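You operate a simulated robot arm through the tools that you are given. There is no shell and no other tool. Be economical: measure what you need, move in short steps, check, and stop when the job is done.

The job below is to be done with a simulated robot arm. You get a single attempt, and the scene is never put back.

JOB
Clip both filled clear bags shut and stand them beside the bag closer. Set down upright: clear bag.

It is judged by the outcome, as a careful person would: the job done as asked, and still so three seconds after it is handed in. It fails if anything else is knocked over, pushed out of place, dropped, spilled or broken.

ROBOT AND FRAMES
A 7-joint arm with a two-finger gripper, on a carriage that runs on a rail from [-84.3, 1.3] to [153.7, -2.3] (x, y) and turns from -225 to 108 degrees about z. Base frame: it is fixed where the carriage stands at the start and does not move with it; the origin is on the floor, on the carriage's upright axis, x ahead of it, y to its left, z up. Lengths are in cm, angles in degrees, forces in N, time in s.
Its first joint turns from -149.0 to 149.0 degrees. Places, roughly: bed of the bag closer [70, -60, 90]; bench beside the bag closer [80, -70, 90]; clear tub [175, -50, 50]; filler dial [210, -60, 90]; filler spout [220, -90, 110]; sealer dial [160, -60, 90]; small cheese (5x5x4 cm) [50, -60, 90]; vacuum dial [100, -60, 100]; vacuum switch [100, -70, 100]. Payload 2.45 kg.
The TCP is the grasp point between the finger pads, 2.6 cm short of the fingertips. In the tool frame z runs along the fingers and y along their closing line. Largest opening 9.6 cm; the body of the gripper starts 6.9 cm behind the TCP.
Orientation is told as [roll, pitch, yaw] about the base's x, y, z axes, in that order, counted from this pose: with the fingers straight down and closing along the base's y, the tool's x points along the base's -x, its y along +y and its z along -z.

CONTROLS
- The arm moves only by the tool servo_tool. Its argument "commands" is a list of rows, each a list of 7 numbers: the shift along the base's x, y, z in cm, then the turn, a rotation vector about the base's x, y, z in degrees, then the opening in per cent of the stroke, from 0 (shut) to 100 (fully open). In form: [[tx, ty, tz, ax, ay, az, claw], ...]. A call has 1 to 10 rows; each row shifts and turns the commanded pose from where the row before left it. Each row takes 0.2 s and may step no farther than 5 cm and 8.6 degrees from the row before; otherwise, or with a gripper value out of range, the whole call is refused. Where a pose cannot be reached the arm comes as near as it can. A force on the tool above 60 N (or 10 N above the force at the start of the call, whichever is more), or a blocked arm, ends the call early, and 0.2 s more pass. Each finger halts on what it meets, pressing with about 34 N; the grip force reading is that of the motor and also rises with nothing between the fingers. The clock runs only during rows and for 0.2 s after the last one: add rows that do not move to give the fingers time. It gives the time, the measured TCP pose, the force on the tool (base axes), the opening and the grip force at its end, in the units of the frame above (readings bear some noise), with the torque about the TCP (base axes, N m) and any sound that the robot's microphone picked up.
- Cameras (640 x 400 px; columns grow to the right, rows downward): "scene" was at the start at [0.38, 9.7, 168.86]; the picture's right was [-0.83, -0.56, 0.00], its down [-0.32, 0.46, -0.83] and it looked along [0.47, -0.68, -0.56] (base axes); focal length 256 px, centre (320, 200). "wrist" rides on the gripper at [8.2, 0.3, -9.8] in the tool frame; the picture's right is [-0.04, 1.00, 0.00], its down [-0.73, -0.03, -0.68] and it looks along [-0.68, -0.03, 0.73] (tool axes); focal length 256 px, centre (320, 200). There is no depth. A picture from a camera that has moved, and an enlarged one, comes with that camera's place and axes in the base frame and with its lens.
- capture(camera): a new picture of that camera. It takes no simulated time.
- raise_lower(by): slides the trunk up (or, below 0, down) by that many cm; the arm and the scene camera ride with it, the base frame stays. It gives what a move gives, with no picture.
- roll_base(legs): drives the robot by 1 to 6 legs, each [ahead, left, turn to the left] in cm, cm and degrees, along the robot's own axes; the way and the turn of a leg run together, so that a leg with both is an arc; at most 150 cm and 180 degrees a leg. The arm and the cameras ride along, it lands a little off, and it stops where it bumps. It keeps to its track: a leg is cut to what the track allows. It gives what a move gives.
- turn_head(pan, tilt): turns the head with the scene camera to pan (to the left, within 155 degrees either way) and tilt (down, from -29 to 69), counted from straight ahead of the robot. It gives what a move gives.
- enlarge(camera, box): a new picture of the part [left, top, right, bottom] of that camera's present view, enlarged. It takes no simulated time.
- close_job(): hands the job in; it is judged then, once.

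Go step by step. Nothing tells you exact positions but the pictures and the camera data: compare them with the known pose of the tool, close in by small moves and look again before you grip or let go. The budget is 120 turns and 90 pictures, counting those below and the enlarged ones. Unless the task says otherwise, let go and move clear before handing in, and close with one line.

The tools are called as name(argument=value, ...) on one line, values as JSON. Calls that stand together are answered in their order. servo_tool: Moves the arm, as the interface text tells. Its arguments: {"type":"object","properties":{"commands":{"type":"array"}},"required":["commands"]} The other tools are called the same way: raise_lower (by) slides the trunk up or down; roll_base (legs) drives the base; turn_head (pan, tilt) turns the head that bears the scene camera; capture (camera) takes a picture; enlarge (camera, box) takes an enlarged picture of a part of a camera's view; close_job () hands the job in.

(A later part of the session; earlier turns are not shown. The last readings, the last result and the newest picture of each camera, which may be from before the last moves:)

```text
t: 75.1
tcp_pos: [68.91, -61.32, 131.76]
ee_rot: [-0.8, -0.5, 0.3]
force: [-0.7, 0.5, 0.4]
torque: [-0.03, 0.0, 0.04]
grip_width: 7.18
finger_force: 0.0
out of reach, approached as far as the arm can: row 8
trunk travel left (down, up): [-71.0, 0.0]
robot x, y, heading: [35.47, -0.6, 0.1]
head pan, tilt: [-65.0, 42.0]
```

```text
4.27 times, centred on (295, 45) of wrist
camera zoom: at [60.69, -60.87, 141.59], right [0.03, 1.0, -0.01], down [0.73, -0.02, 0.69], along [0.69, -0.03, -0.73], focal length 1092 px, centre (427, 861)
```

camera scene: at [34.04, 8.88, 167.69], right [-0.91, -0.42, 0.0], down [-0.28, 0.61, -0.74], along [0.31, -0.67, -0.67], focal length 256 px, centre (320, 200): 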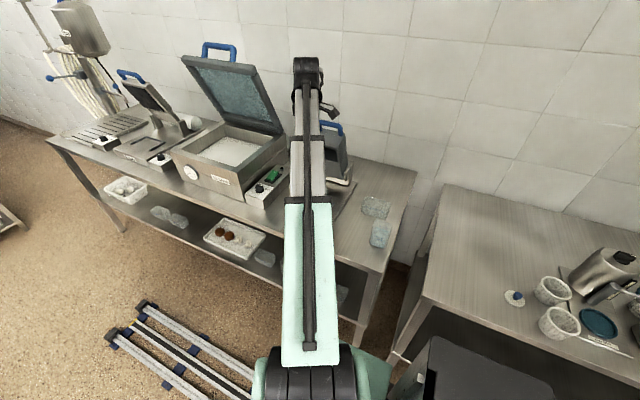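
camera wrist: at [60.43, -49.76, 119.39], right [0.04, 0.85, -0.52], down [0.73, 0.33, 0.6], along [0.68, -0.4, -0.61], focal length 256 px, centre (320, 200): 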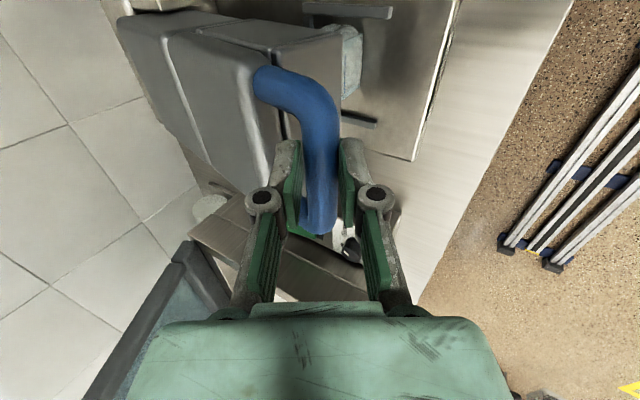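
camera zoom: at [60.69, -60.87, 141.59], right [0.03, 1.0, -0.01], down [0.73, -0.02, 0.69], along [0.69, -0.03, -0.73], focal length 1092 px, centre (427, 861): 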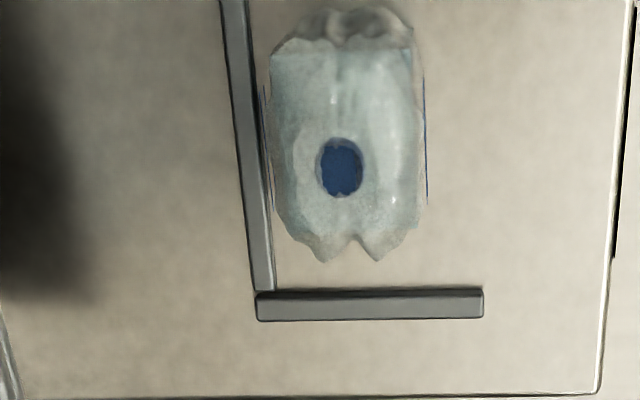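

Bag faces are at y≈-61.9 and -67.5, centre x≈68.5. I'll come down tilted by 8° (hand leaning away from the head), first low in front, then back over the bag.

servo_tool(commands=[[0, 1, -4.5, -4, 0, 0, 85], [0, 0.5, -4.5, -4, 0, 0, 100], [-0.3, 0, -5, 0, 0, 0, 100], [0, 0, -5, 0, 0, 0, 100], [0, 0, -5, 0, 0, 0, 100], [0, 0, -1.5, 0, 0, 0, 100], [0, 0, 0, 0, 0, 0, 100]])

capture(camera="wrist")

```text
t: 76.7
tcp_pos: [68.55, -59.85, 106.1]
ee_rot: [-8.3, -0.3, 0.4]
force: [0.2, 0.5, 0.3]
torque: [0.01, 0.01, 0.0]
grip_width: 9.65
finger_force: 0.1
trunk travel left (down, up): [-71.0, 0.0]
robot x, y, heading: [35.23, -0.32, -0.2]
head pan, tilt: [-65.0, 42.0]
```

```text
21 pictures are left
camera wrist: at [60.33, -58.1, 115.86], right [0.03, 0.99, -0.14], down [0.73, 0.07, 0.68], along [0.68, -0.13, -0.72], focal length 256 px, centre (320, 200)
```

wrist: 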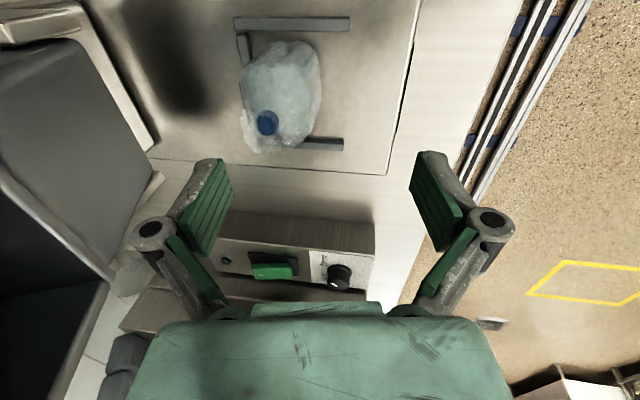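

servo_tool(commands=[[0, -1.8, 0, 0, 0, 0, 100], [0, -1.7, 0, 0, 0, 0, 100], [0, 0, -2.5, 0, 0, 0, 100], [0, 0, 0, 0, 0, 0, 100]])

capture(camera="wrist")

```text
t: 77.7
tcp_pos: [68.52, -63.22, 103.63]
ee_rot: [-8.5, -0.3, 0.4]
force: [0.4, 1.0, 0.3]
torque: [-0.04, -0.02, 0.01]
grip_width: 9.59
finger_force: 0.0
trunk travel left (down, up): [-71.0, 0.0]
robot x, y, heading: [35.26, -0.65, 0.1]
head pan, tilt: [-65.0, 42.0]
```

```text
20 pictures are left
camera wrist: at [60.41, -61.62, 113.42], right [0.03, 0.99, -0.14], down [0.73, 0.07, 0.68], along [0.68, -0.13, -0.72], focal length 256 px, centre (320, 200)
```

wrist: 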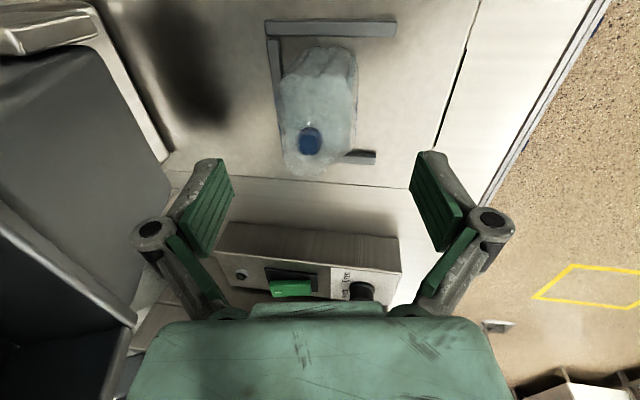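

servo_tool(commands=[[0, -0.2, -2.4, 0, 0, 0, 100], [0, -0.2, -2.4, 0, 0, 0, 100], [0, 0, -2.0, 0, 0, 0, 100], [0, 0, 0, 0, 0, 0, 100]])

capture(camera="wrist")

```text
t: 78.7
tcp_pos: [68.61, -63.95, 96.87]
ee_rot: [-8.4, -0.2, 0.4]
force: [0.0, 0.1, 0.5]
torque: [-0.01, 0.03, 0.01]
grip_width: 9.61
finger_force: 0.0
trunk travel left (down, up): [-71.0, 0.0]
robot x, y, heading: [35.23, -0.4, -0.0]
head pan, tilt: [-65.0, 42.0]
```

```text
19 pictures are left
camera wrist: at [60.41, -62.1, 106.65], right [0.03, 0.99, -0.15], down [0.73, 0.07, 0.68], along [0.68, -0.13, -0.72], focal length 256 px, centre (320, 200)
```

wrist: 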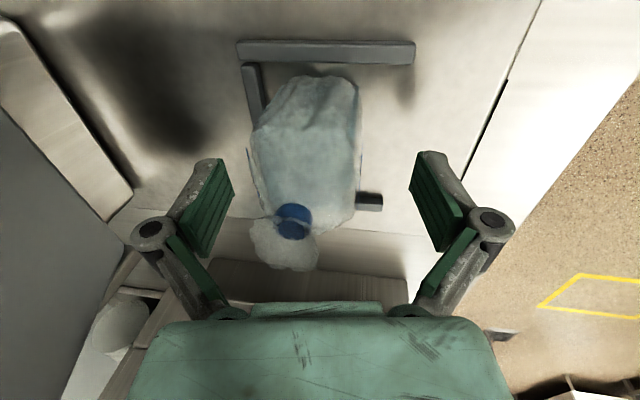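

servo_tool(commands=[[0, 0, 0, 0, 0, 0, 80], [0, 0, 0, 0, 0, 0, 65], [0, 0, 0, 0, 0, 0, 50], [0, 0, 0, 0, 0, 0, 30], [0, 0, 0, 0, 0, 0, 20], [0, 0, 0, 0, 0, 0, 20]])

servo_tool(commands=[[0, 0.2, 1, 0, 0, 0, 20], [0, 0.5, 1.5, 0, 0, 0, 20], [0, 0.5, 2.5, 0, 0, 0, 20], [0, 1, 3, 0, 0, 0, 20], [0, 0, 0, 0, 0, 0, 20]])

capture(camera="wrist")

```text
t: 80.1
tcp_pos: [68.58, -63.76, 96.89]
ee_rot: [-8.5, -0.3, 0.4]
force: [0.3, 1.6, 6.5]
torque: [0.3, 0.01, 0.03]
grip_width: 5.79
finger_force: 33.8
trunk travel left (down, up): [-71.0, 0.0]
robot x, y, heading: [35.33, -0.45, -0.0]
head pan, tilt: [-65.0, 42.0]
```

```text
t: 81.3
tcp_pos: [68.55, -61.67, 104.89]
ee_rot: [-8.3, -0.3, 0.4]
force: [-0.1, -0.3, -2.2]
torque: [0.0, 0.01, 0.0]
grip_width: 5.76
finger_force: 34.8
trunk travel left (down, up): [-71.0, 0.0]
robot x, y, heading: [34.94, -0.99, -0.2]
head pan, tilt: [-65.0, 42.0]
```

```text
18 pictures are left
camera wrist: at [60.4, -59.9, 114.64], right [0.03, 0.99, -0.14], down [0.73, 0.07, 0.68], along [0.68, -0.13, -0.72], focal length 256 px, centre (320, 200)
```

wrist: 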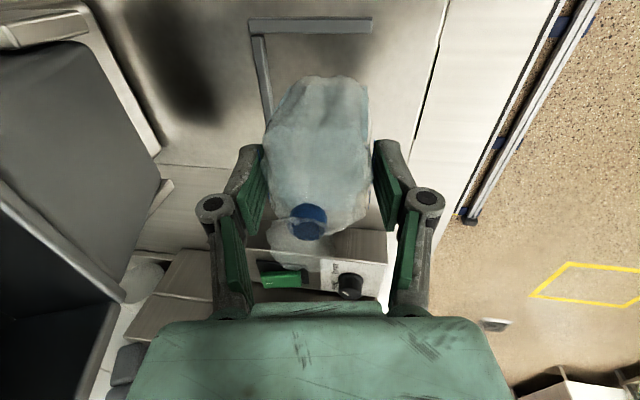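

A is lifted with its clip. I'll level the tool and carry it to the gap between the closer's plate and the vacuum panel (around x=82), then look before lowering.

servo_tool(commands=[[1, 2, 1, 4.2, 0, 0, 20], [3, 2, 0, 4.2, 0, 0, 20], [4, 0, 0, 0, 0, 0, 20], [3.5, -0.5, 0, 0, 0, 0, 20], [2, -1, 0, 0, 0, 0, 20], [0, 0, 0, 0, 0, 0, 20]])

capture(camera="wrist")

enlarge(camera="scene", box=[230, 110, 370, 250])

```text
t: 82.7
tcp_pos: [82.11, -59.07, 105.77]
ee_rot: [0.1, -0.3, 0.3]
force: [0.3, 0.5, -3.3]
torque: [0.02, -0.02, 0.0]
grip_width: 5.72
finger_force: 33.8
trunk travel left (down, up): [-71.0, 0.0]
robot x, y, heading: [35.09, -0.67, 0.0]
head pan, tilt: [-65.0, 42.0]
```

```text
17 pictures are left
camera wrist: at [73.98, -58.75, 115.75], right [0.03, 1.0, 0.0], down [0.73, -0.03, 0.68], along [0.68, -0.02, -0.73], focal length 256 px, centre (320, 200)
```

wrist: 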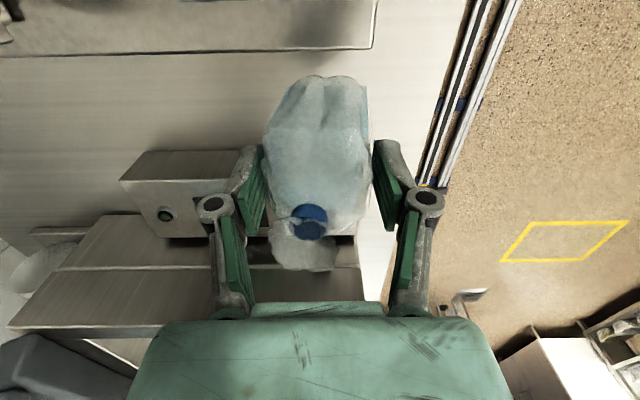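

```text
2.86 times, centred on (300, 180) of scene
camera zoom: at [34.08, 8.88, 171.19], right [-0.91, -0.42, 0.0], down [-0.28, 0.61, -0.74], along [0.31, -0.67, -0.67], focal length 730 px, centre (377, 257)
```

zoom: 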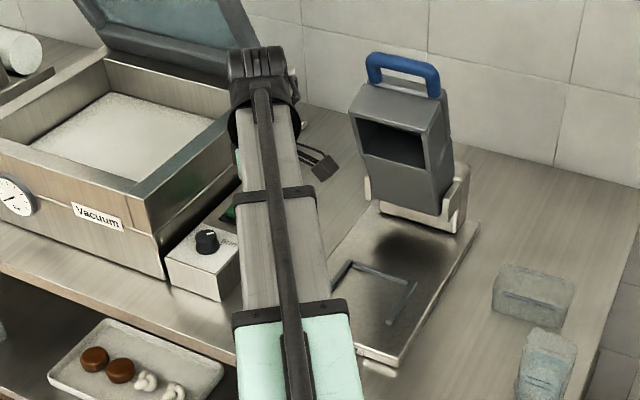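

The gap runs from x≈79.2 to 89.4, so I'll set A at x≈84.3, y≈-67, lowering with force checks.

servo_tool(commands=[[2.2, -2, 0, 0, 0, 0, 20], [0, -3, 0, 0, 0, 0, 20], [0, -3, 0, 0, 0, 0, 20], [0, 0, -3, 0, 0, 0, 20], [0, 0, -3, 0, 0, 0, 20], [0, 0, -2, 0, 0, 0, 20], [0, 0, -1.5, 0, 0, 0, 20], [0, 0, 0, 0, 0, 0, 20]])

capture(camera="wrist")

```text
t: 84.5
tcp_pos: [84.27, -67.13, 96.35]
ee_rot: [0.1, -0.3, 0.3]
force: [0.0, 0.3, -2.2]
torque: [-0.01, -0.02, 0.03]
grip_width: 5.77
finger_force: 34.4
trunk travel left (down, up): [-71.0, 0.0]
robot x, y, heading: [35.12, -0.61, -0.2]
head pan, tilt: [-65.0, 42.0]
```

```text
15 pictures are left
camera wrist: at [76.13, -66.79, 106.3], right [0.03, 1.0, 0.0], down [0.73, -0.03, 0.68], along [0.68, -0.02, -0.73], focal length 256 px, centre (320, 200)
```

wrist: 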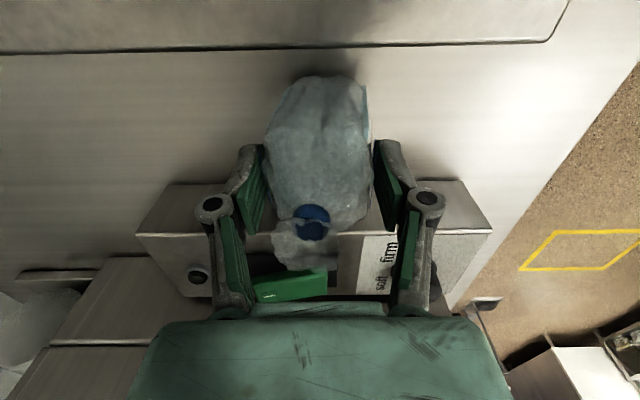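

servo_tool(commands=[[0, 0, -0.8, 0, 0, 0, 20], [0, 0, -0.5, 0, 0, 0, 20], [0, 0, 0, 0, 0, 0, 20]])

servo_tool(commands=[[0, 0, -0.4, 0, 0, 0, 20], [0, 0, 0, 0, 0, 0, 20]])

```text
t: 85.3
tcp_pos: [84.3, -67.16, 95.1]
ee_rot: [0.1, -0.3, 0.3]
force: [-0.4, 1.1, -1.0]
torque: [0.03, 0.0, -0.04]
grip_width: 5.77
finger_force: 34.3
trunk travel left (down, up): [-71.0, 0.0]
robot x, y, heading: [35.18, -0.38, -0.2]
head pan, tilt: [-65.0, 42.0]
```

```text
t: 85.9
tcp_pos: [84.28, -67.02, 94.69]
ee_rot: [-0.1, -0.3, 0.2]
force: [-0.7, 2.6, 6.7]
torque: [-0.03, 0.0, -0.01]
grip_width: 5.68
finger_force: 34.3
trunk travel left (down, up): [-71.0, 0.0]
robot x, y, heading: [34.82, -0.26, -0.3]
head pan, tilt: [-65.0, 42.0]
```

It's flat on the bench. I'll open, rise straight up, and look.

servo_tool(commands=[[0, 0, 0, 0, 0, 0, 65], [0, 0, 0, 0, 0, 0, 80], [0, 0, 0, 0, 0, 0, 80], [0, 0, 2, 0, 0, 0, 80], [0, 0, 4, 0, 0, 0, 80], [0, 0, 5, 0, 0, 0, 80], [0, 3, 3, 0, 0, 0, 80], [-3, 4, 0, 0, 0, 0, 80], [-4, 3, 0, 0, 0, 0, 80], [0, 0, 0, 0, 0, 0, 80]])

capture(camera="wrist")

```text
t: 88.1
tcp_pos: [77.13, -57.05, 108.72]
ee_rot: [0.1, -0.3, 0.4]
force: [-1.1, 0.1, 0.4]
torque: [0.01, 0.0, 0.01]
grip_width: 7.67
finger_force: 0.0
trunk travel left (down, up): [-71.0, 0.0]
robot x, y, heading: [35.33, -0.84, -0.1]
head pan, tilt: [-65.0, 42.0]
```

```text
14 pictures are left
camera wrist: at [69.13, -56.79, 118.65], right [0.03, 1.0, 0.0], down [0.73, -0.03, 0.68], along [0.68, -0.02, -0.73], focal length 256 px, centre (320, 200)
```

wrist: 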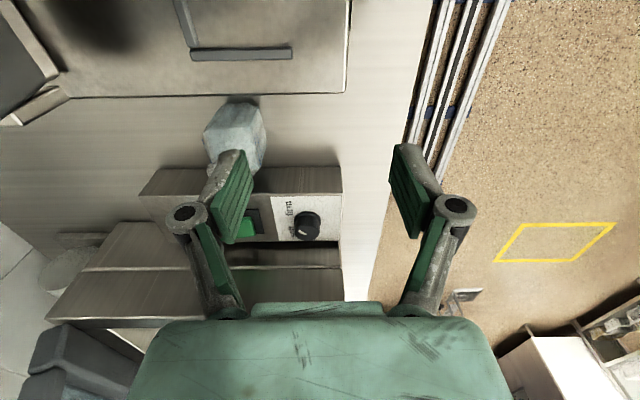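

A stands clipped in place. Now I'll move over to bag B at about (41,-58).

servo_tool(commands=[[-5, 0, 0, 0, 0, 0, 90], [-5, 0, 0, 0, 0, 0, 90], [-5, 0, 0, 0, 0, 0, 90], [-5, 0, 0, 0, 0, 0, 90], [-5, 0, 0, 0, 0, 0, 90], [-5, 0, 0, 0, 0, 0, 90], [-4, -0.5, 0, 0, 0, -0.3, 90], [-2, -0.4, 0, 0, 0, 0, 90], [0, 0, 0, 0, 0, 0, 90]])

capture(camera="wrist")

```text
t: 90.1
tcp_pos: [41.24, -58.19, 108.63]
ee_rot: [0.0, -0.3, 0.1]
force: [0.0, -0.2, 0.1]
torque: [0.03, 0.0, 0.0]
grip_width: 8.64
finger_force: 0.2
trunk travel left (down, up): [-71.0, 0.0]
robot x, y, heading: [35.15, -0.53, -0.0]
head pan, tilt: [-65.0, 42.0]
```

```text
13 pictures are left
camera wrist: at [33.09, -57.76, 118.54], right [0.04, 1.0, 0.0], down [0.73, -0.03, 0.68], along [0.68, -0.03, -0.73], focal length 256 px, centre (320, 200)
```

wrist: 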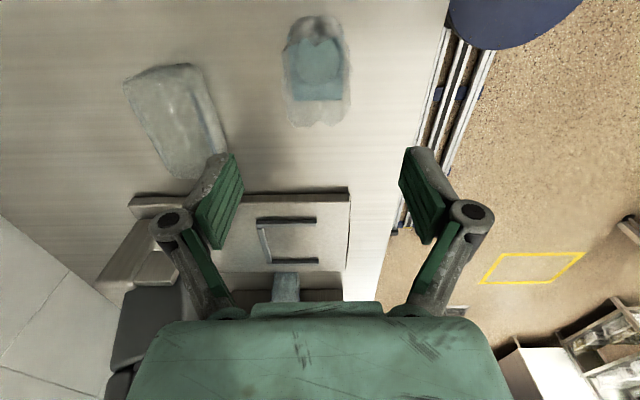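

B's contents are centred at about (40.0,-58.3). I'll shift and descend onto it as with A.

servo_tool(commands=[[-1.2, -0.1, -3, 0, 0, 0, 90], [0, 0, -3, 0, 0, 0, 90], [0, 0, -3, 0, 0, 0, 90], [0, 0, 0, 0, 0, 0, 90]])

capture(camera="wrist")

```text
t: 91.1
tcp_pos: [40.1, -58.15, 99.57]
ee_rot: [0.0, -0.3, 0.0]
force: [0.2, 0.3, 0.9]
torque: [-0.03, -0.01, -0.03]
grip_width: 8.63
finger_force: 0.1
trunk travel left (down, up): [-71.0, 0.0]
robot x, y, heading: [35.2, -0.55, -0.0]
head pan, tilt: [-65.0, 42.0]
```

```text
12 pictures are left
camera wrist: at [31.89, -57.74, 109.55], right [0.04, 1.0, 0.0], down [0.73, -0.03, 0.68], along [0.68, -0.03, -0.73], focal length 256 px, centre (320, 200)
```

wrist: 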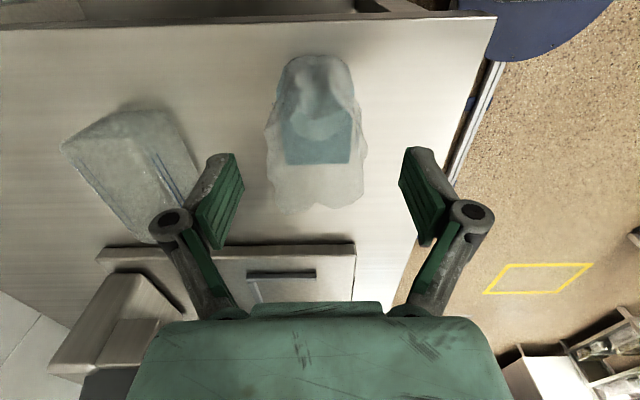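

servo_tool(commands=[[0, 0, -2.7, 0, 0, 0, 90], [0, 0, -2.7, 0, 0, 0, 90], [0, 0, 0, 0, 0, 0, 90], [0, 0, 0, 0, 0, 0, 70], [0, 0, 0, 0, 0, 0, 50], [0, 0, 0, 0, 0, 0, 30], [0, 0, 0, 0, 0, 0, 20], [0, 0, 0, 0, 0, 0, 20]])

servo_tool(commands=[[0, 0, 0.5, 0, 0, 0, 20], [0, 0, 1.5, 0, 0, 0, 20], [0, 0, 2.5, 0, 0, 0, 20], [0, 0, 2.5, 0, 0, 0, 20], [0, 0, 0, 0, 0, 0, 20]])

capture(camera="wrist")

```text
t: 92.9
tcp_pos: [40.08, -58.18, 94.38]
ee_rot: [0.0, -0.3, 0.0]
force: [-1.0, -0.3, 3.8]
torque: [-0.12, -0.06, -0.01]
grip_width: 5.67
finger_force: 34.0
trunk travel left (down, up): [-71.0, 0.0]
robot x, y, heading: [35.03, -0.73, -0.1]
head pan, tilt: [-65.0, 42.0]
```

```text
t: 94.1
tcp_pos: [39.98, -58.06, 101.27]
ee_rot: [0.1, -0.4, 0.0]
force: [-0.7, 0.5, -1.8]
torque: [0.03, 0.03, 0.03]
grip_width: 5.67
finger_force: 33.9
trunk travel left (down, up): [-71.0, 0.0]
robot x, y, heading: [34.99, -0.8, 0.1]
head pan, tilt: [-65.0, 42.0]
```

```text
11 pictures are left
camera wrist: at [31.86, -57.72, 111.18], right [0.04, 1.0, 0.0], down [0.73, -0.03, 0.68], along [0.68, -0.03, -0.73], focal length 256 px, centre (320, 200)
```

wrist: 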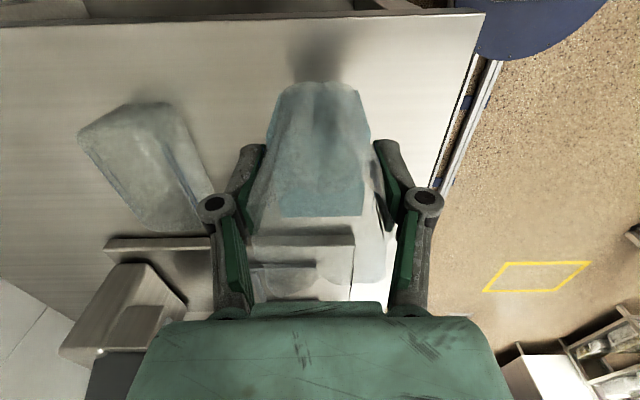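

B is held well. I'll carry it above the U at x≈68.7, going to y≈-62.5, and lower with force checks.

servo_tool(commands=[[3, 1, 0.5, 0, 0, 0, 20], [4.5, 1, 0, 0, 0, 0, 20], [4.5, 0, 0, 0, 0, 0, 20], [4.5, 0, 0, 0, 0, 0, 20], [4.5, 0, 0, 0, 0, 0, 20], [4.5, 0, 0, 0, 0, 0, 20], [3.2, -2, 0, 0, 0, 0, 20], [0, -2, 0, 0, 0, 0, 20], [0, 0, 0, 0, 0, 0, 20]])

servo_tool(commands=[[0, -1.2, -1, 0, 0, 0, 20], [0, -1.2, -1, 0, 0, 0, 20], [0, 0, -1, 0, 0, 0, 20], [0, 0, 0, 0, 0, 0, 20]])

capture(camera="wrist")

```text
t: 96.1
tcp_pos: [68.64, -59.94, 101.82]
ee_rot: [0.0, -0.2, 0.0]
force: [-0.7, 0.2, -2.4]
torque: [-0.04, 0.0, -0.02]
grip_width: 5.67
finger_force: 34.0
trunk travel left (down, up): [-71.0, 0.0]
robot x, y, heading: [35.28, -0.52, -0.0]
head pan, tilt: [-65.0, 42.0]
```

```text
t: 97.1
tcp_pos: [68.69, -62.52, 98.74]
ee_rot: [0.0, -0.3, 0.0]
force: [0.0, 0.5, -1.7]
torque: [0.01, 0.0, 0.0]
grip_width: 5.67
finger_force: 34.5
trunk travel left (down, up): [-71.0, 0.0]
robot x, y, heading: [35.16, -0.33, -0.2]
head pan, tilt: [-65.0, 42.0]
```

```text
10 pictures are left
camera wrist: at [60.53, -62.16, 108.7], right [0.04, 1.0, 0.0], down [0.73, -0.03, 0.68], along [0.68, -0.03, -0.73], focal length 256 px, centre (320, 200)
```

wrist: 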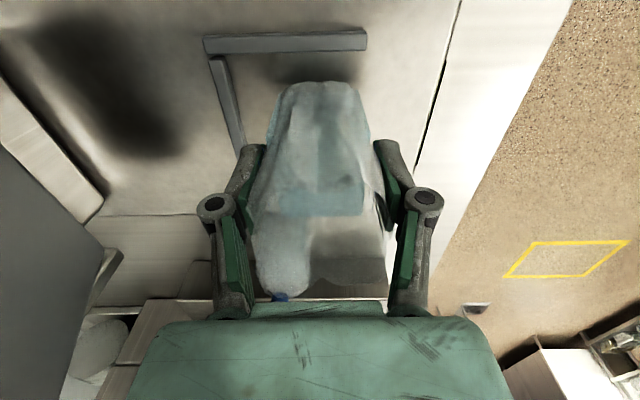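

servo_tool(commands=[[0, 0, -0.7, 0, 0, 0, 20], [0, 0, -0.6, 0, 0, 0, 20], [0, 0, 0, 0, 0, 0, 20]])

servo_tool(commands=[[0, 0, -0.4, 0, 0, 0, 20], [0, 0, 0, 0, 0, 0, 20]])

servo_tool(commands=[[0, 0, -0.3, 0, 0, 0, 20], [0, 0, 0, 0, 0, 0, 20]])

```text
t: 97.9
tcp_pos: [68.74, -62.44, 97.34]
ee_rot: [0.1, -0.3, 0.0]
force: [-0.3, -0.5, -1.5]
torque: [0.0, 0.01, -0.01]
grip_width: 5.66
finger_force: 34.3
trunk travel left (down, up): [-71.0, 0.0]
robot x, y, heading: [35.17, -0.38, -0.3]
head pan, tilt: [-65.0, 42.0]
```

```text
t: 98.5
tcp_pos: [68.66, -62.59, 97.04]
ee_rot: [0.1, -0.4, 0.0]
force: [-0.2, -0.5, -1.0]
torque: [0.01, -0.02, -0.01]
grip_width: 5.68
finger_force: 33.4
trunk travel left (down, up): [-71.0, 0.0]
robot x, y, heading: [34.89, -0.82, -0.3]
head pan, tilt: [-65.0, 42.0]
```

```text
t: 99.1
tcp_pos: [68.69, -62.43, 96.75]
ee_rot: [0.0, -0.3, 0.0]
force: [-0.2, 0.1, -2.1]
torque: [-0.04, 0.0, 0.01]
grip_width: 5.65
finger_force: 34.0
trunk travel left (down, up): [-71.0, 0.0]
robot x, y, heading: [35.18, -0.58, -0.1]
head pan, tilt: [-65.0, 42.0]
```

servo_tool(commands=[[0, 0, -0.2, 0, 0, 0, 20], [0, 0, 0, 0, 0, 0, 20]])

```text
t: 99.7
tcp_pos: [68.73, -62.49, 96.52]
ee_rot: [0.1, -0.3, 0.0]
force: [-0.7, 0.0, -2.1]
torque: [-0.01, 0.02, 0.02]
grip_width: 5.65
finger_force: 34.5
trunk travel left (down, up): [-71.0, 0.0]
robot x, y, heading: [34.81, -0.41, -0.2]
head pan, tilt: [-65.0, 42.0]
```

servo_tool(commands=[[0, 0, -0.2, 0, 0, 0, 20], [0, 0, 0, 0, 0, 0, 20]])

```text
t: 100.3
tcp_pos: [68.7, -62.41, 96.49]
ee_rot: [-0.1, -0.5, 0.0]
force: [0.5, -1.7, 10.0]
torque: [-0.1, 0.03, -0.03]
grip_width: 5.66
finger_force: 33.5
trunk travel left (down, up): [-71.0, 0.0]
robot x, y, heading: [35.22, -0.37, -0.6]
head pan, tilt: [-65.0, 42.0]
```

Flat contact. I'll open to 75 %, tilt the hand 8° away from the head, and use the front finger to push the bag back to the bar.

servo_tool(commands=[[0, 0, 0, 0, 0, 0, 70], [0, 0, 0.2, 0, 0, 0, 75], [0, -0.2, 0.1, -4, 0, 0, 75], [0, -0.2, 0, -4, 0, 0, 75], [0, -0.4, 0, 0, 0, 0, 75], [0, -0.5, 0, 0, 0, 0, 75], [0, 0, 0, 0, 0, 0, 75]])

servo_tool(commands=[[0, -0.5, 0, 0, 0, 0, 75], [0, -0.4, 0, 0, 0, 0, 75], [0, 0, 0, 0, 0, 0, 75]])

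capture(camera="wrist")

```text
t: 101.9
tcp_pos: [68.83, -63.77, 96.79]
ee_rot: [-8.1, -0.4, 0.1]
force: [0.1, -0.2, -0.8]
torque: [0.02, 0.03, 0.02]
grip_width: 7.22
finger_force: 0.1
trunk travel left (down, up): [-71.0, 0.0]
robot x, y, heading: [35.23, -0.31, -0.1]
head pan, tilt: [-65.0, 42.0]
```

```text
t: 102.7
tcp_pos: [68.76, -64.63, 96.67]
ee_rot: [-7.9, -0.3, 0.0]
force: [0.3, 0.8, -0.4]
torque: [0.01, -0.01, -0.01]
grip_width: 7.26
finger_force: 0.7
trunk travel left (down, up): [-71.0, 0.0]
robot x, y, heading: [35.25, -0.73, -0.2]
head pan, tilt: [-65.0, 42.0]
```

```text
9 pictures are left
camera wrist: at [60.58, -62.99, 106.49], right [0.04, 0.99, -0.14], down [0.73, 0.07, 0.68], along [0.68, -0.13, -0.72], focal length 256 px, centre (320, 200)
```

wrist: 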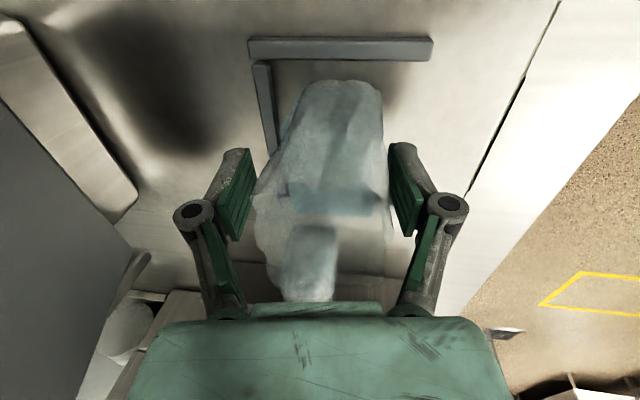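

servo_tool(commands=[[0, -0.4, 0, 0, 0, 0, 75], [0, -0.4, 0, 0, 0, 0, 75], [0, 0, 0, 0, 0, 0, 75]])

servo_tool(commands=[[0, -0.3, 0, 0, 0, 0, 75], [0, 0, 0, 0, 0, 0, 75]])

```text
t: 103.5
tcp_pos: [68.78, -65.59, 96.77]
ee_rot: [-8.0, -0.3, 0.1]
force: [-0.2, 0.5, 0.4]
torque: [-0.01, -0.01, 0.02]
grip_width: 7.25
finger_force: 0.4
trunk travel left (down, up): [-71.0, 0.0]
robot x, y, heading: [35.06, -0.61, -0.1]
head pan, tilt: [-65.0, 42.0]
```

```text
t: 104.1
tcp_pos: [68.84, -65.83, 96.7]
ee_rot: [-7.8, -0.3, 0.1]
force: [-0.2, 1.3, -0.2]
torque: [0.0, 0.03, 0.0]
grip_width: 7.24
finger_force: 0.1
trunk travel left (down, up): [-71.0, 0.0]
robot x, y, heading: [35.31, -0.34, 0.0]
head pan, tilt: [-65.0, 42.0]
```

B is seated like A was. I'll back off, rise clear, and go back to the handle.

servo_tool(commands=[[0, 0.6, 0, 0, 0, 0, 75], [0, 0, 2.5, 0, 0, 0, 75], [0, 0.5, 3.5, 0, 0, 0, 75], [0, 2, 3.5, 0, 0, 0, 75], [0, 3, 3, 4, 0, 0, 60], [0, 0, 5, 4, 0, 0, 50], [0, 0, 4.5, 0, 0, 0, 50], [0, -0.5, 4.5, 0, 0, 0, 50], [0, -1, 4.5, 0, 0, 0, 50], [0, 0, 0, 0, 0, 0, 50]])

capture(camera="wrist")

```text
t: 106.3
tcp_pos: [68.73, -61.19, 127.58]
ee_rot: [0.1, -0.3, 0.1]
force: [0.6, 0.3, -0.4]
torque: [0.0, 0.0, 0.01]
grip_width: 4.79
finger_force: 0.0
trunk travel left (down, up): [-71.0, 0.0]
robot x, y, heading: [35.24, -0.36, 0.2]
head pan, tilt: [-65.0, 42.0]
```

```text
8 pictures are left
camera wrist: at [60.58, -60.83, 137.61], right [0.04, 1.0, 0.0], down [0.73, -0.03, 0.68], along [0.68, -0.03, -0.73], focal length 256 px, centre (320, 200)
```

wrist: 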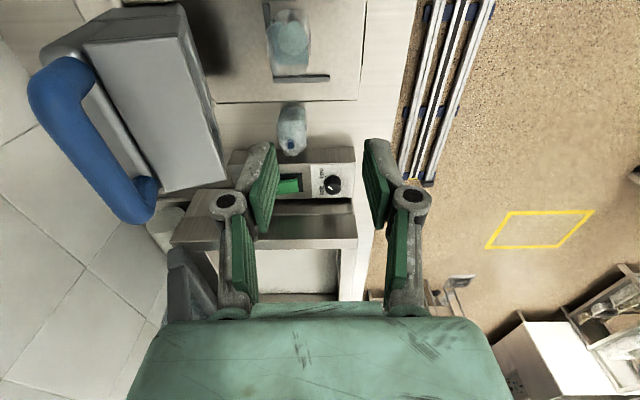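

Both bags stand fine. I'll repeat the handle grasp at (68.4,-74.85,126.65).

servo_tool(commands=[[0, -1, 4.5, 0, 0, 0, 50], [-0.3, -4, 0, 0, 0, 0, 50], [0, -4, 0, 0, 0, 0, 50], [0, -4.6, 0, 0, 0, 0, 50], [0, 0, 0, 0, 0, 0, 50]])

servo_tool(commands=[[0, 0, -2, 0, 0, 0, 50], [0, 0, -2, 0, 0, 0, 50], [0, 0, -1.4, 0, 0, 0, 50], [0, 0, 0, 0, 0, 0, 50]])

capture(camera="wrist")

```text
t: 107.5
tcp_pos: [68.44, -75.14, 131.73]
ee_rot: [0.2, -0.3, 0.0]
force: [0.0, -0.7, 1.0]
torque: [0.01, -0.02, 0.0]
grip_width: 4.79
finger_force: 0.1
out of reach, approached as far as the arm can: row 1
trunk travel left (down, up): [-71.0, 0.0]
robot x, y, heading: [35.11, -0.91, 0.1]
head pan, tilt: [-65.0, 42.0]
```

```text
t: 108.5
tcp_pos: [68.46, -75.07, 126.31]
ee_rot: [0.1, -0.4, 0.0]
force: [-0.4, 0.3, 0.0]
torque: [0.01, 0.0, 0.0]
grip_width: 4.8
finger_force: 0.0
trunk travel left (down, up): [-71.0, 0.0]
robot x, y, heading: [35.54, -0.75, -0.2]
head pan, tilt: [-65.0, 42.0]
```

```text
7 pictures are left
camera wrist: at [60.33, -74.65, 136.23], right [0.04, 1.0, 0.0], down [0.73, -0.03, 0.68], along [0.68, -0.03, -0.73], focal length 256 px, centre (320, 200)
```

wrist: 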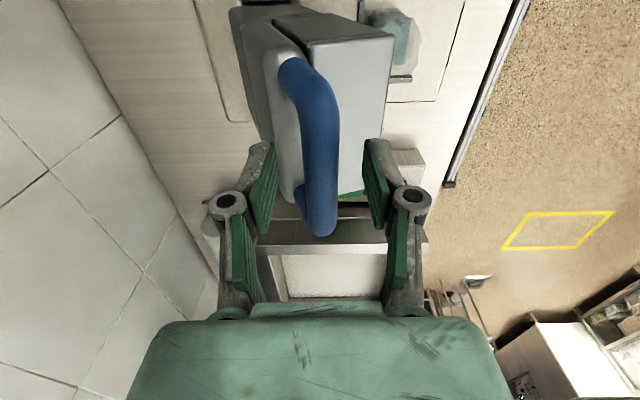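

servo_tool(commands=[[0, 0.2, 0.2, 0, 0, 0, 30], [0, 0, 0, 0, 0, 0, 5], [0, 0, 0, 0, 0, 0, 0], [0, 0, 0, 0, 0, 0, 0]])

servo_tool(commands=[[0, 1.5, -0.3, -2, 0, 0, 0], [0, 1.5, -0.4, -2, 0, 0, 0], [0, 2.8, -1.15, -5, 0, 0, 0], [0, 2.65, -1.35, -5, 0, 0, 0], [0, 2.4, -1.55, -5, 0, 0, 0], [0, 0, 0, 0, 0, 0, 0]])

```text
t: 109.5
tcp_pos: [68.49, -74.85, 126.53]
ee_rot: [0.0, -0.3, 0.1]
force: [0.1, -3.8, 3.0]
torque: [-0.27, -0.21, -1.16]
grip_width: 1.95
finger_force: 44.9
trunk travel left (down, up): [-71.0, 0.0]
robot x, y, heading: [35.37, -0.56, 0.1]
head pan, tilt: [-65.0, 42.0]
```

```text
t: 110.9
tcp_pos: [68.61, -63.97, 121.67]
ee_rot: [-18.9, -0.4, 0.3]
force: [8.6, 0.2, 3.2]
torque: [0.29, -0.93, -0.53]
grip_width: 1.97
finger_force: 44.4
trunk travel left (down, up): [-71.0, 0.0]
robot x, y, heading: [35.21, -0.74, -0.4]
head pan, tilt: [-65.0, 42.0]
```

Forces are low; continuing along the same arc.

servo_tool(commands=[[0.2, 1.9, -1.45, -2, 0, 0, 0], [0, 1.75, -1.65, -2, 0, 0, 0], [0, 1.6, -1.65, -2, 0, 0, 0], [0, 1.3, -1.85, -2, 0, 0, 0], [0, 0, 0, 0, 0, 0, 0]])

servo_tool(commands=[[0, 1.3, -2.0, -2, 0, 0, 0], [0, 1.1, -2.1, -2, 0, 0, 0], [0, 0.85, -2.25, -2, 0, 0, 0], [0, 0, 0, 0, 0, 0, 0]])

```text
t: 112.1
tcp_pos: [68.66, -57.64, 115.08]
ee_rot: [-26.9, -0.2, 0.2]
force: [5.6, -13.8, -5.0]
torque: [-0.2, 0.02, -0.7]
grip_width: 1.94
finger_force: 44.5
trunk travel left (down, up): [-71.0, 0.0]
robot x, y, heading: [35.09, -0.6, -0.2]
head pan, tilt: [-65.0, 42.0]
```

```text
t: 112.6
tcp_pos: [68.7, -56.51, 113.32]
ee_rot: [-31.8, -0.5, 0.3]
force: [-3.1, -1.1, 23.6]
torque: [-0.5, -0.49, -0.08]
grip_width: 1.94
finger_force: 44.9
trunk travel left (down, up): [-71.0, 0.0]
robot x, y, heading: [34.92, -0.73, -0.2]
head pan, tilt: [-65.0, 42.0]
stopped in row 2: the force on the tool passed its limit at 79 N (the readings are from after the stop); the commanded pose is now the measured one
```

The head met something early at z≈113. I'll look before doing anything.

enlarge(camera="scene", box=[270, 120, 370, 230])

```text
3.64 times, centred on (320, 175) of scene
camera zoom: at [33.92, 9.06, 171.21], right [-0.91, -0.42, 0.0], down [-0.28, 0.61, -0.74], along [0.31, -0.67, -0.67], focal length 929 px, centre (320, 291)
```

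zoom: 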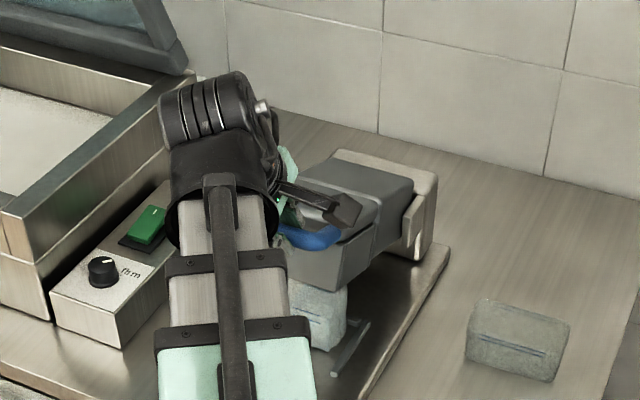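

The bag seems to sit about half a centimetre too deep, so the head catches its rim. I'll reopen the head and shift the bag slightly forward.

servo_tool(commands=[[0, -1.1, 1.9, 4, 0, 0, 0], [-0.1, -1.4, 1.85, 2, 0, 0, 0], [-0.1, -1.5, 1.7, 3, 0, 0, 0], [0, -1.7, 1.55, 3, 0, 0, 0], [0, -1.85, 1.45, 3, 0, 0, 0], [0, 0, 0, 0, 0, 0, 0]])

servo_tool(commands=[[0, -2.4, 1.55, 4, 0, 0, 0], [0, -2.65, 1.35, 4, 0, 0, 0], [0, -2.8, 1.1, 4, 0, 0, 0], [0, -1.5, 0.4, 2.5, 0, 0, 0], [0, -1.5, 0.3, 2, 0, 0, 0], [0, 0, 0, 0, 0, 0, 0]])

```text
t: 114.0
tcp_pos: [68.54, -64.0, 121.49]
ee_rot: [-16.4, -0.5, 0.2]
force: [1.3, -2.6, 2.2]
torque: [-0.22, -0.12, -0.48]
grip_width: 1.93
finger_force: 44.1
trunk travel left (down, up): [-71.0, 0.0]
robot x, y, heading: [35.02, -0.41, -0.0]
head pan, tilt: [-65.0, 42.0]
```

```text
t: 115.4
tcp_pos: [68.37, -75.0, 126.36]
ee_rot: [0.2, -0.5, 0.0]
force: [-6.6, -3.3, -0.7]
torque: [-0.16, 0.6, -0.59]
grip_width: 1.96
finger_force: 44.4
trunk travel left (down, up): [-71.0, 0.0]
robot x, y, heading: [34.99, -0.79, -0.2]
head pan, tilt: [-65.0, 42.0]
```

servo_tool(commands=[[0, 0, 0, 0, 0, 0, 30], [0, 0, 0, 0, 0, 0, 50], [0, 0, 2.5, 0, 0, 0, 50], [0, 0, 3, 0, 0, 0, 50], [0.3, 4.5, 0, 0, 0, 0, 75], [0, 4.5, 0, 0, 0, 0, 75], [0, 4.5, -1, 0, 0, 0, 75], [0, 1.5, -4.5, -4, 0, 0, 90], [0, 0.5, -4.5, -4, 0, 0, 100], [0, 0, 0, 0, 0, 0, 100]])

enlarge(camera="wrist", box=[180, 0, 400, 140])

```text
t: 117.6
tcp_pos: [68.95, -59.25, 121.67]
ee_rot: [-8.0, -0.5, 0.2]
force: [0.0, 0.9, 0.4]
torque: [-0.02, 0.06, 0.0]
grip_width: 9.61
finger_force: 0.1
trunk travel left (down, up): [-71.0, 0.0]
robot x, y, heading: [34.95, -0.55, 0.0]
head pan, tilt: [-65.0, 42.0]
```

```text
2.86 times, centred on (290, 70) of wrist
camera zoom: at [60.81, -57.58, 131.44], right [0.04, 0.99, -0.14], down [0.73, 0.07, 0.68], along [0.69, -0.13, -0.72], focal length 731 px, centre (406, 571)
```

zoom: 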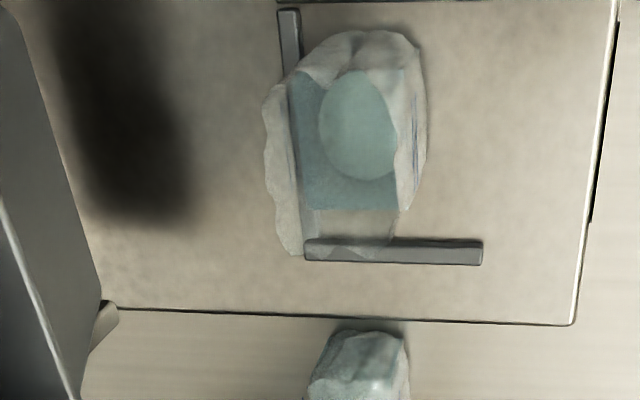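

B sits with its rim over the back bar; I'll come down around it and draw it forward about 1 cm with the back finger.

servo_tool(commands=[[-0.2, 0, -5, 0, 0, 0, 100], [-0.2, 0, -5, 0, 0, 0, 100], [0, 0, -5, 0, 0, 0, 100], [0, 0, -1.2, 0, 0, 0, 100], [0, -2.5, 0, 0, 0, 0, 100], [0, -2.6, 0, 0, 0, 0, 100], [0, 0, -3, 0, 0, 0, 100], [0, 0, 0, 0, 0, 0, 100]])

servo_tool(commands=[[0, 0, -3, 0, 0, 0, 100], [0, 0, -2.6, 0, 0, 0, 100], [0, 0, 0, 0, 0, 0, 100], [0, 0, 0, 0, 0, 0, 85], [0, 0, 0, 0, 0, 0, 70], [0, 0, 0, 0, 0, 0, 70]])

capture(camera="wrist")

```text
t: 119.4
tcp_pos: [68.68, -64.48, 102.55]
ee_rot: [-7.9, -0.5, 0.1]
force: [-0.3, -0.6, 0.3]
torque: [0.01, -0.02, 0.03]
grip_width: 9.6
finger_force: 0.1
trunk travel left (down, up): [-71.0, 0.0]
robot x, y, heading: [35.34, -0.59, 0.1]
head pan, tilt: [-65.0, 42.0]
```

```text
t: 120.8
tcp_pos: [68.67, -64.43, 97.02]
ee_rot: [-7.9, -0.5, 0.1]
force: [0.1, -1.0, 0.3]
torque: [0.02, 0.01, 0.0]
grip_width: 6.78
finger_force: 0.3
trunk travel left (down, up): [-71.0, 0.0]
robot x, y, heading: [34.96, -0.17, -0.1]
head pan, tilt: [-65.0, 42.0]
```

```text
4 pictures are left
camera wrist: at [60.4, -62.71, 106.75], right [0.04, 0.99, -0.14], down [0.73, 0.07, 0.68], along [0.69, -0.13, -0.72], focal length 256 px, centre (320, 200)
```

wrist: 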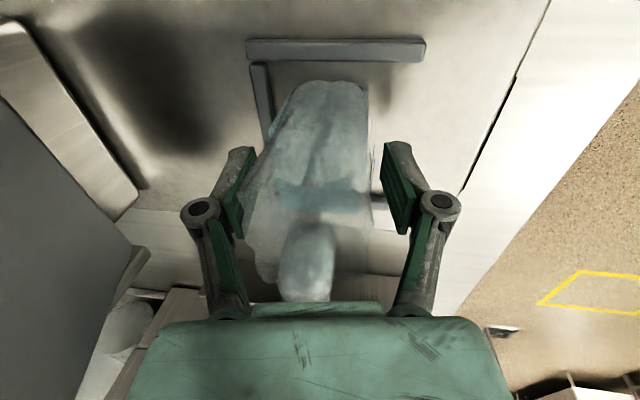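

servo_tool(commands=[[0, 0.4, 0, 0, 0, 0, 70], [0, 0.4, 0, 0, 0, 0, 70], [0, 0.3, 0, 0, 0, 0, 70], [0, 0, 0, 0, 0, 0, 70]])

servo_tool(commands=[[0, -0.4, 0, 0, 0, 0, 85], [0, -0.4, 0, 0, 0, 0, 95], [0, 0, 2, 0, 0, 0, 95], [0, 0, 3, 0, 0, 0, 95], [0, 0, 4, 0, 0, 0, 95], [0, 3, 1, 0, 0, 0, 90], [0, 2, 3, 0, 0, 0, 80], [0, 0, 4.5, 4, 0, 0, 50], [0, 0, 4.5, 4, 0, 0, 50], [0, 0, 0, 0, 0, 0, 50]])

enlarge(camera="wrist", box=[180, 0, 400, 140])

```text
t: 121.8
tcp_pos: [68.42, -63.36, 96.85]
ee_rot: [-7.9, -0.5, 0.1]
force: [0.5, -0.7, 1.3]
torque: [0.05, -0.01, 0.02]
grip_width: 6.76
finger_force: 0.8
trunk travel left (down, up): [-71.0, 0.0]
robot x, y, heading: [35.24, -0.22, -0.2]
head pan, tilt: [-65.0, 42.0]
```

```text
t: 124.0
tcp_pos: [68.59, -59.1, 118.9]
ee_rot: [0.0, -0.5, 0.1]
force: [0.3, 0.0, 0.7]
torque: [0.0, 0.01, 0.01]
grip_width: 4.79
finger_force: 0.0
trunk travel left (down, up): [-71.0, 0.0]
robot x, y, heading: [35.33, -0.82, -0.3]
head pan, tilt: [-65.0, 42.0]
```

```text
2.86 times, centred on (290, 70) of wrist
camera zoom: at [60.34, -58.74, 128.82], right [0.04, 1.0, 0.0], down [0.73, -0.03, 0.69], along [0.69, -0.02, -0.73], focal length 731 px, centre (406, 571)
```

zoom: 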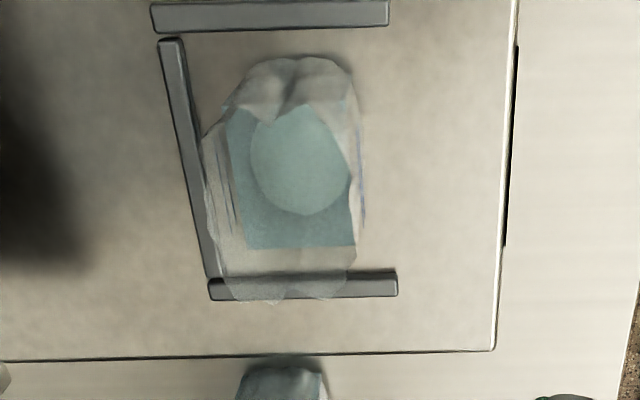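

The bag is now about 1 cm off the back bar and centred. I'll repeat the handle grasp and close the head, step by step.

servo_tool(commands=[[0, -0.7, 4.4, 0, 0, 0, 50], [0, -1.4, 4.3, 0, 0, 0, 50], [0, -1.5, 4.2, 0, 0, 0, 50], [-0.15, -4, 0, 0, 0, 0, 50], [0, -4, 0, 0, 0, 0, 50], [0, -4.3, 0, 0, 0, 0, 50], [0, 0, 0, 0, 0, 0, 50]])

```text
t: 125.6
tcp_pos: [68.29, -74.96, 131.82]
ee_rot: [0.1, -0.4, 0.1]
force: [0.6, -0.4, 0.4]
torque: [0.01, 0.04, 0.01]
grip_width: 4.78
finger_force: 0.0
trunk travel left (down, up): [-71.0, 0.0]
robot x, y, heading: [35.04, -0.51, -0.2]
head pan, tilt: [-65.0, 42.0]
```

servo_tool(commands=[[0.1, 0.1, -2, 0, 0, 0, 50], [0, 0, -2, 0, 0, 0, 50], [0, 0, -1.3, 0, 0, 0, 50], [0, 0, 0, 0, 0, 0, 30], [0, 0, 0, 0, 0, 0, 5], [0, 0, 0, 0, 0, 0, 0], [0, 0, 0, 0, 0, 0, 0]])

servo_tool(commands=[[0, 1.5, -0.3, -2, 0, 0, 0], [0, 1.5, -0.4, -2, 0, 0, 0], [0, 2.8, -1.15, -5, 0, 0, 0], [0, 2.65, -1.35, -5, 0, 0, 0], [0, 2.4, -1.55, -5, 0, 0, 0], [0, 0, 0, 0, 0, 0, 0]])

servo_tool(commands=[[0.2, 1.9, -1.45, -2, 0, 0, 0], [0, 1.75, -1.65, -2, 0, 0, 0], [0, 1.55, -1.65, -2, 0, 0, 0], [0, 0, 0, 0, 0, 0, 0]])

```text
t: 127.2
tcp_pos: [68.44, -74.93, 126.54]
ee_rot: [0.1, -0.6, -0.1]
force: [0.6, -0.9, 1.6]
torque: [-0.07, -0.34, -1.17]
grip_width: 1.95
finger_force: 44.8
trunk travel left (down, up): [-71.0, 0.0]
robot x, y, heading: [34.94, -0.7, 0.1]
head pan, tilt: [-65.0, 42.0]
```

```text
t: 128.6
tcp_pos: [68.62, -64.04, 121.73]
ee_rot: [-19.0, -0.6, 0.3]
force: [5.0, 0.9, 4.5]
torque: [0.25, -0.64, -0.61]
grip_width: 1.98
finger_force: 44.4
trunk travel left (down, up): [-71.0, 0.0]
robot x, y, heading: [35.31, -0.8, -0.1]
head pan, tilt: [-65.0, 42.0]
```

```text
t: 129.6
tcp_pos: [68.69, -59.02, 116.98]
ee_rot: [-25.0, -0.4, 0.2]
force: [0.6, -9.2, -1.8]
torque: [-0.17, 0.02, -0.42]
grip_width: 1.96
finger_force: 44.6
trunk travel left (down, up): [-71.0, 0.0]
robot x, y, heading: [34.74, -0.82, -0.1]
head pan, tilt: [-65.0, 42.0]
```

servo_tool(commands=[[0, 1.2, -1.8, -2, 0, 0, 0], [0, 0, 0, 0, 0, 0, 0]])

servo_tool(commands=[[0, 1.2, -2.0, -2, 0, 0, 0], [0, 0, 0, 0, 0, 0, 0]])

servo_tool(commands=[[0, 1.1, -2.0, -2, 0, 0, 0], [0, 0, 0, 0, 0, 0, 0]])

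```text
t: 130.2
tcp_pos: [68.72, -57.56, 115.18]
ee_rot: [-27.0, -0.4, 0.2]
force: [-4.0, -5.9, 0.2]
torque: [-0.02, 0.32, -0.5]
grip_width: 1.97
finger_force: 44.7
trunk travel left (down, up): [-71.0, 0.0]
robot x, y, heading: [34.86, -0.58, -0.4]
head pan, tilt: [-65.0, 42.0]
```

```text
t: 130.8
tcp_pos: [68.68, -56.6, 113.26]
ee_rot: [-28.9, -0.4, 0.4]
force: [-3.0, -3.3, 1.8]
torque: [-0.04, -0.05, -0.3]
grip_width: 1.93
finger_force: 44.1
trunk travel left (down, up): [-71.0, 0.0]
robot x, y, heading: [35.15, -0.6, -0.1]
head pan, tilt: [-65.0, 42.0]
```

```text
t: 131.4
tcp_pos: [68.8, -55.43, 111.14]
ee_rot: [-30.9, -0.3, 0.2]
force: [-2.0, -8.5, 1.1]
torque: [-0.19, -0.12, -0.22]
grip_width: 1.91
finger_force: 44.6
trunk travel left (down, up): [-71.0, 0.0]
robot x, y, heading: [34.76, -0.92, 0.2]
head pan, tilt: [-65.0, 42.0]
```

The head passed the former sticking point freely. Continuing down to the stop.

servo_tool(commands=[[0, 0.8, -2.2, -2, 0, 0, 0], [0, 0.6, -2.3, -2, 0, 0, 0], [0, 0, 0, 0, 0, 0, 0]])

servo_tool(commands=[[0, 0.3, -1.3, -2, 0, 0, 0], [0, 0, -1.0, -1, 0, 0, 0], [0, 0, 0, 0, 0, 0, 0]])

servo_tool(commands=[[0, 0, -0.8, 0, 0, 0, 0], [0, 0, 0, 0, 0, 0, 0]])

```text
t: 132.2
tcp_pos: [68.8, -54.04, 106.74]
ee_rot: [-34.8, -0.4, 0.4]
force: [0.7, -1.8, 4.4]
torque: [-0.03, -0.05, 0.0]
grip_width: 1.95
finger_force: 44.9
trunk travel left (down, up): [-71.0, 0.0]
robot x, y, heading: [35.39, -0.29, -0.1]
head pan, tilt: [-65.0, 42.0]
```

```text
t: 133.0
tcp_pos: [68.81, -53.44, 104.59]
ee_rot: [-38.2, -0.5, 0.5]
force: [6.9, 14.8, 19.4]
torque: [-0.04, 0.31, -0.22]
grip_width: 1.92
finger_force: 44.6
trunk travel left (down, up): [-71.0, 0.0]
robot x, y, heading: [34.99, -0.48, -0.2]
head pan, tilt: [-65.0, 42.0]
```

```text
t: 133.6
tcp_pos: [68.67, -53.93, 104.07]
ee_rot: [-38.6, -0.5, 0.5]
force: [1.6, -11.1, 53.3]
torque: [-0.77, 0.2, -0.17]
grip_width: 1.92
finger_force: 44.3
trunk travel left (down, up): [-71.0, 0.0]
robot x, y, heading: [35.02, -0.69, -0.4]
head pan, tilt: [-65.0, 42.0]
```

servo_tool(commands=[[0, -0.1, -0.4, 0, 0, 0, 0], [0, 0, 0, 0, 0, 0, 0], [0, 0, 0, 0, 0, 0, 0]])

servo_tool(commands=[[0, 0, -0.5, 0, 0, 0, 0], [0, 0, 0, 0, 0, 0, 0]])

servo_tool(commands=[[0, 0, -0.3, 0, 0, 0, 0], [0, 0, 0, 0, 0, 0, 0], [0, 0, 0, 0, 0, 0, 0], [0, 0, 0, 0, 0, 0, 0]])

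```text
t: 134.1
tcp_pos: [68.72, -54.06, 103.82]
ee_rot: [-39.2, -0.6, 0.6]
force: [-4.1, 6.0, 25.1]
torque: [-0.26, 0.03, -0.21]
grip_width: 1.91
finger_force: 44.5
trunk travel left (down, up): [-71.0, 0.0]
robot x, y, heading: [35.18, -0.38, -0.2]
head pan, tilt: [-65.0, 42.0]
stopped in row 2: the force on the tool passed its limit at 71 N (the readings are from after the stop); the commanded pose is now the measured one
```

```text
t: 134.7
tcp_pos: [68.57, -54.29, 103.57]
ee_rot: [-39.5, -0.6, 0.7]
force: [-1.9, -9.7, 54.7]
torque: [-0.5, -0.06, -0.17]
grip_width: 1.89
finger_force: 44.2
trunk travel left (down, up): [-71.0, 0.0]
robot x, y, heading: [35.5, -0.65, 0.1]
head pan, tilt: [-65.0, 42.0]
```

```text
t: 135.1
tcp_pos: [68.67, -54.57, 103.19]
ee_rot: [-40.1, -0.6, 0.7]
force: [-5.4, 4.6, 27.8]
torque: [-0.24, 0.09, -0.52]
grip_width: 1.88
finger_force: 43.5
trunk travel left (down, up): [-71.0, 0.0]
robot x, y, heading: [35.29, -0.46, -0.3]
head pan, tilt: [-65.0, 42.0]
stopped in row 2: the force on the tool passed its limit at 66 N (the readings are from after the stop); the commanded pose is now the measured one
```

Same stop as before. Raising the head again along the arc.

servo_tool(commands=[[0, 0, 1.2, 1, 0, 0, 0], [0, -0.3, 1.8, 2, 0, 0, 0], [0, -0.8, 2.2, 3, 0, 0, 0], [0, 0, 0, 0, 0, 0, 0]])

servo_tool(commands=[[0, -1.0, 2.2, 3, 0, 0, 0], [0, -1.2, 2.1, 3, 0, 0, 0], [0, 0, 0, 0, 0, 0, 0]])

servo_tool(commands=[[-0.1, -1.6, 1.9, 3, 0, 0, 0], [0, -1.5, 1.8, 3, 0, 0, 0], [0, -1.7, 1.7, 3, 0, 0, 0], [0, 0, 0, 0, 0, 0, 0]])

```text
t: 136.1
tcp_pos: [68.7, -55.82, 108.2]
ee_rot: [-33.7, -0.6, 0.6]
force: [-12.6, -7.8, 1.3]
torque: [0.01, 0.25, -0.73]
grip_width: 1.86
finger_force: 44.1
trunk travel left (down, up): [-71.0, 0.0]
robot x, y, heading: [34.89, -0.41, -0.4]
head pan, tilt: [-65.0, 42.0]
```

```text
t: 136.9
tcp_pos: [68.77, -57.87, 112.52]
ee_rot: [-27.8, -0.7, 0.6]
force: [-14.2, -1.4, 3.4]
torque: [-0.07, 0.23, -0.68]
grip_width: 1.86
finger_force: 44.0
trunk travel left (down, up): [-71.0, 0.0]
robot x, y, heading: [35.12, -0.45, -0.1]
head pan, tilt: [-65.0, 42.0]
```

```text
t: 137.9
tcp_pos: [68.6, -62.45, 118.13]
ee_rot: [-18.8, -0.9, 0.6]
force: [-9.6, 11.4, 16.3]
torque: [-0.12, -0.48, -0.48]
grip_width: 1.86
finger_force: 43.8
trunk travel left (down, up): [-71.0, 0.0]
robot x, y, heading: [34.86, -0.44, -0.0]
head pan, tilt: [-65.0, 42.0]
```

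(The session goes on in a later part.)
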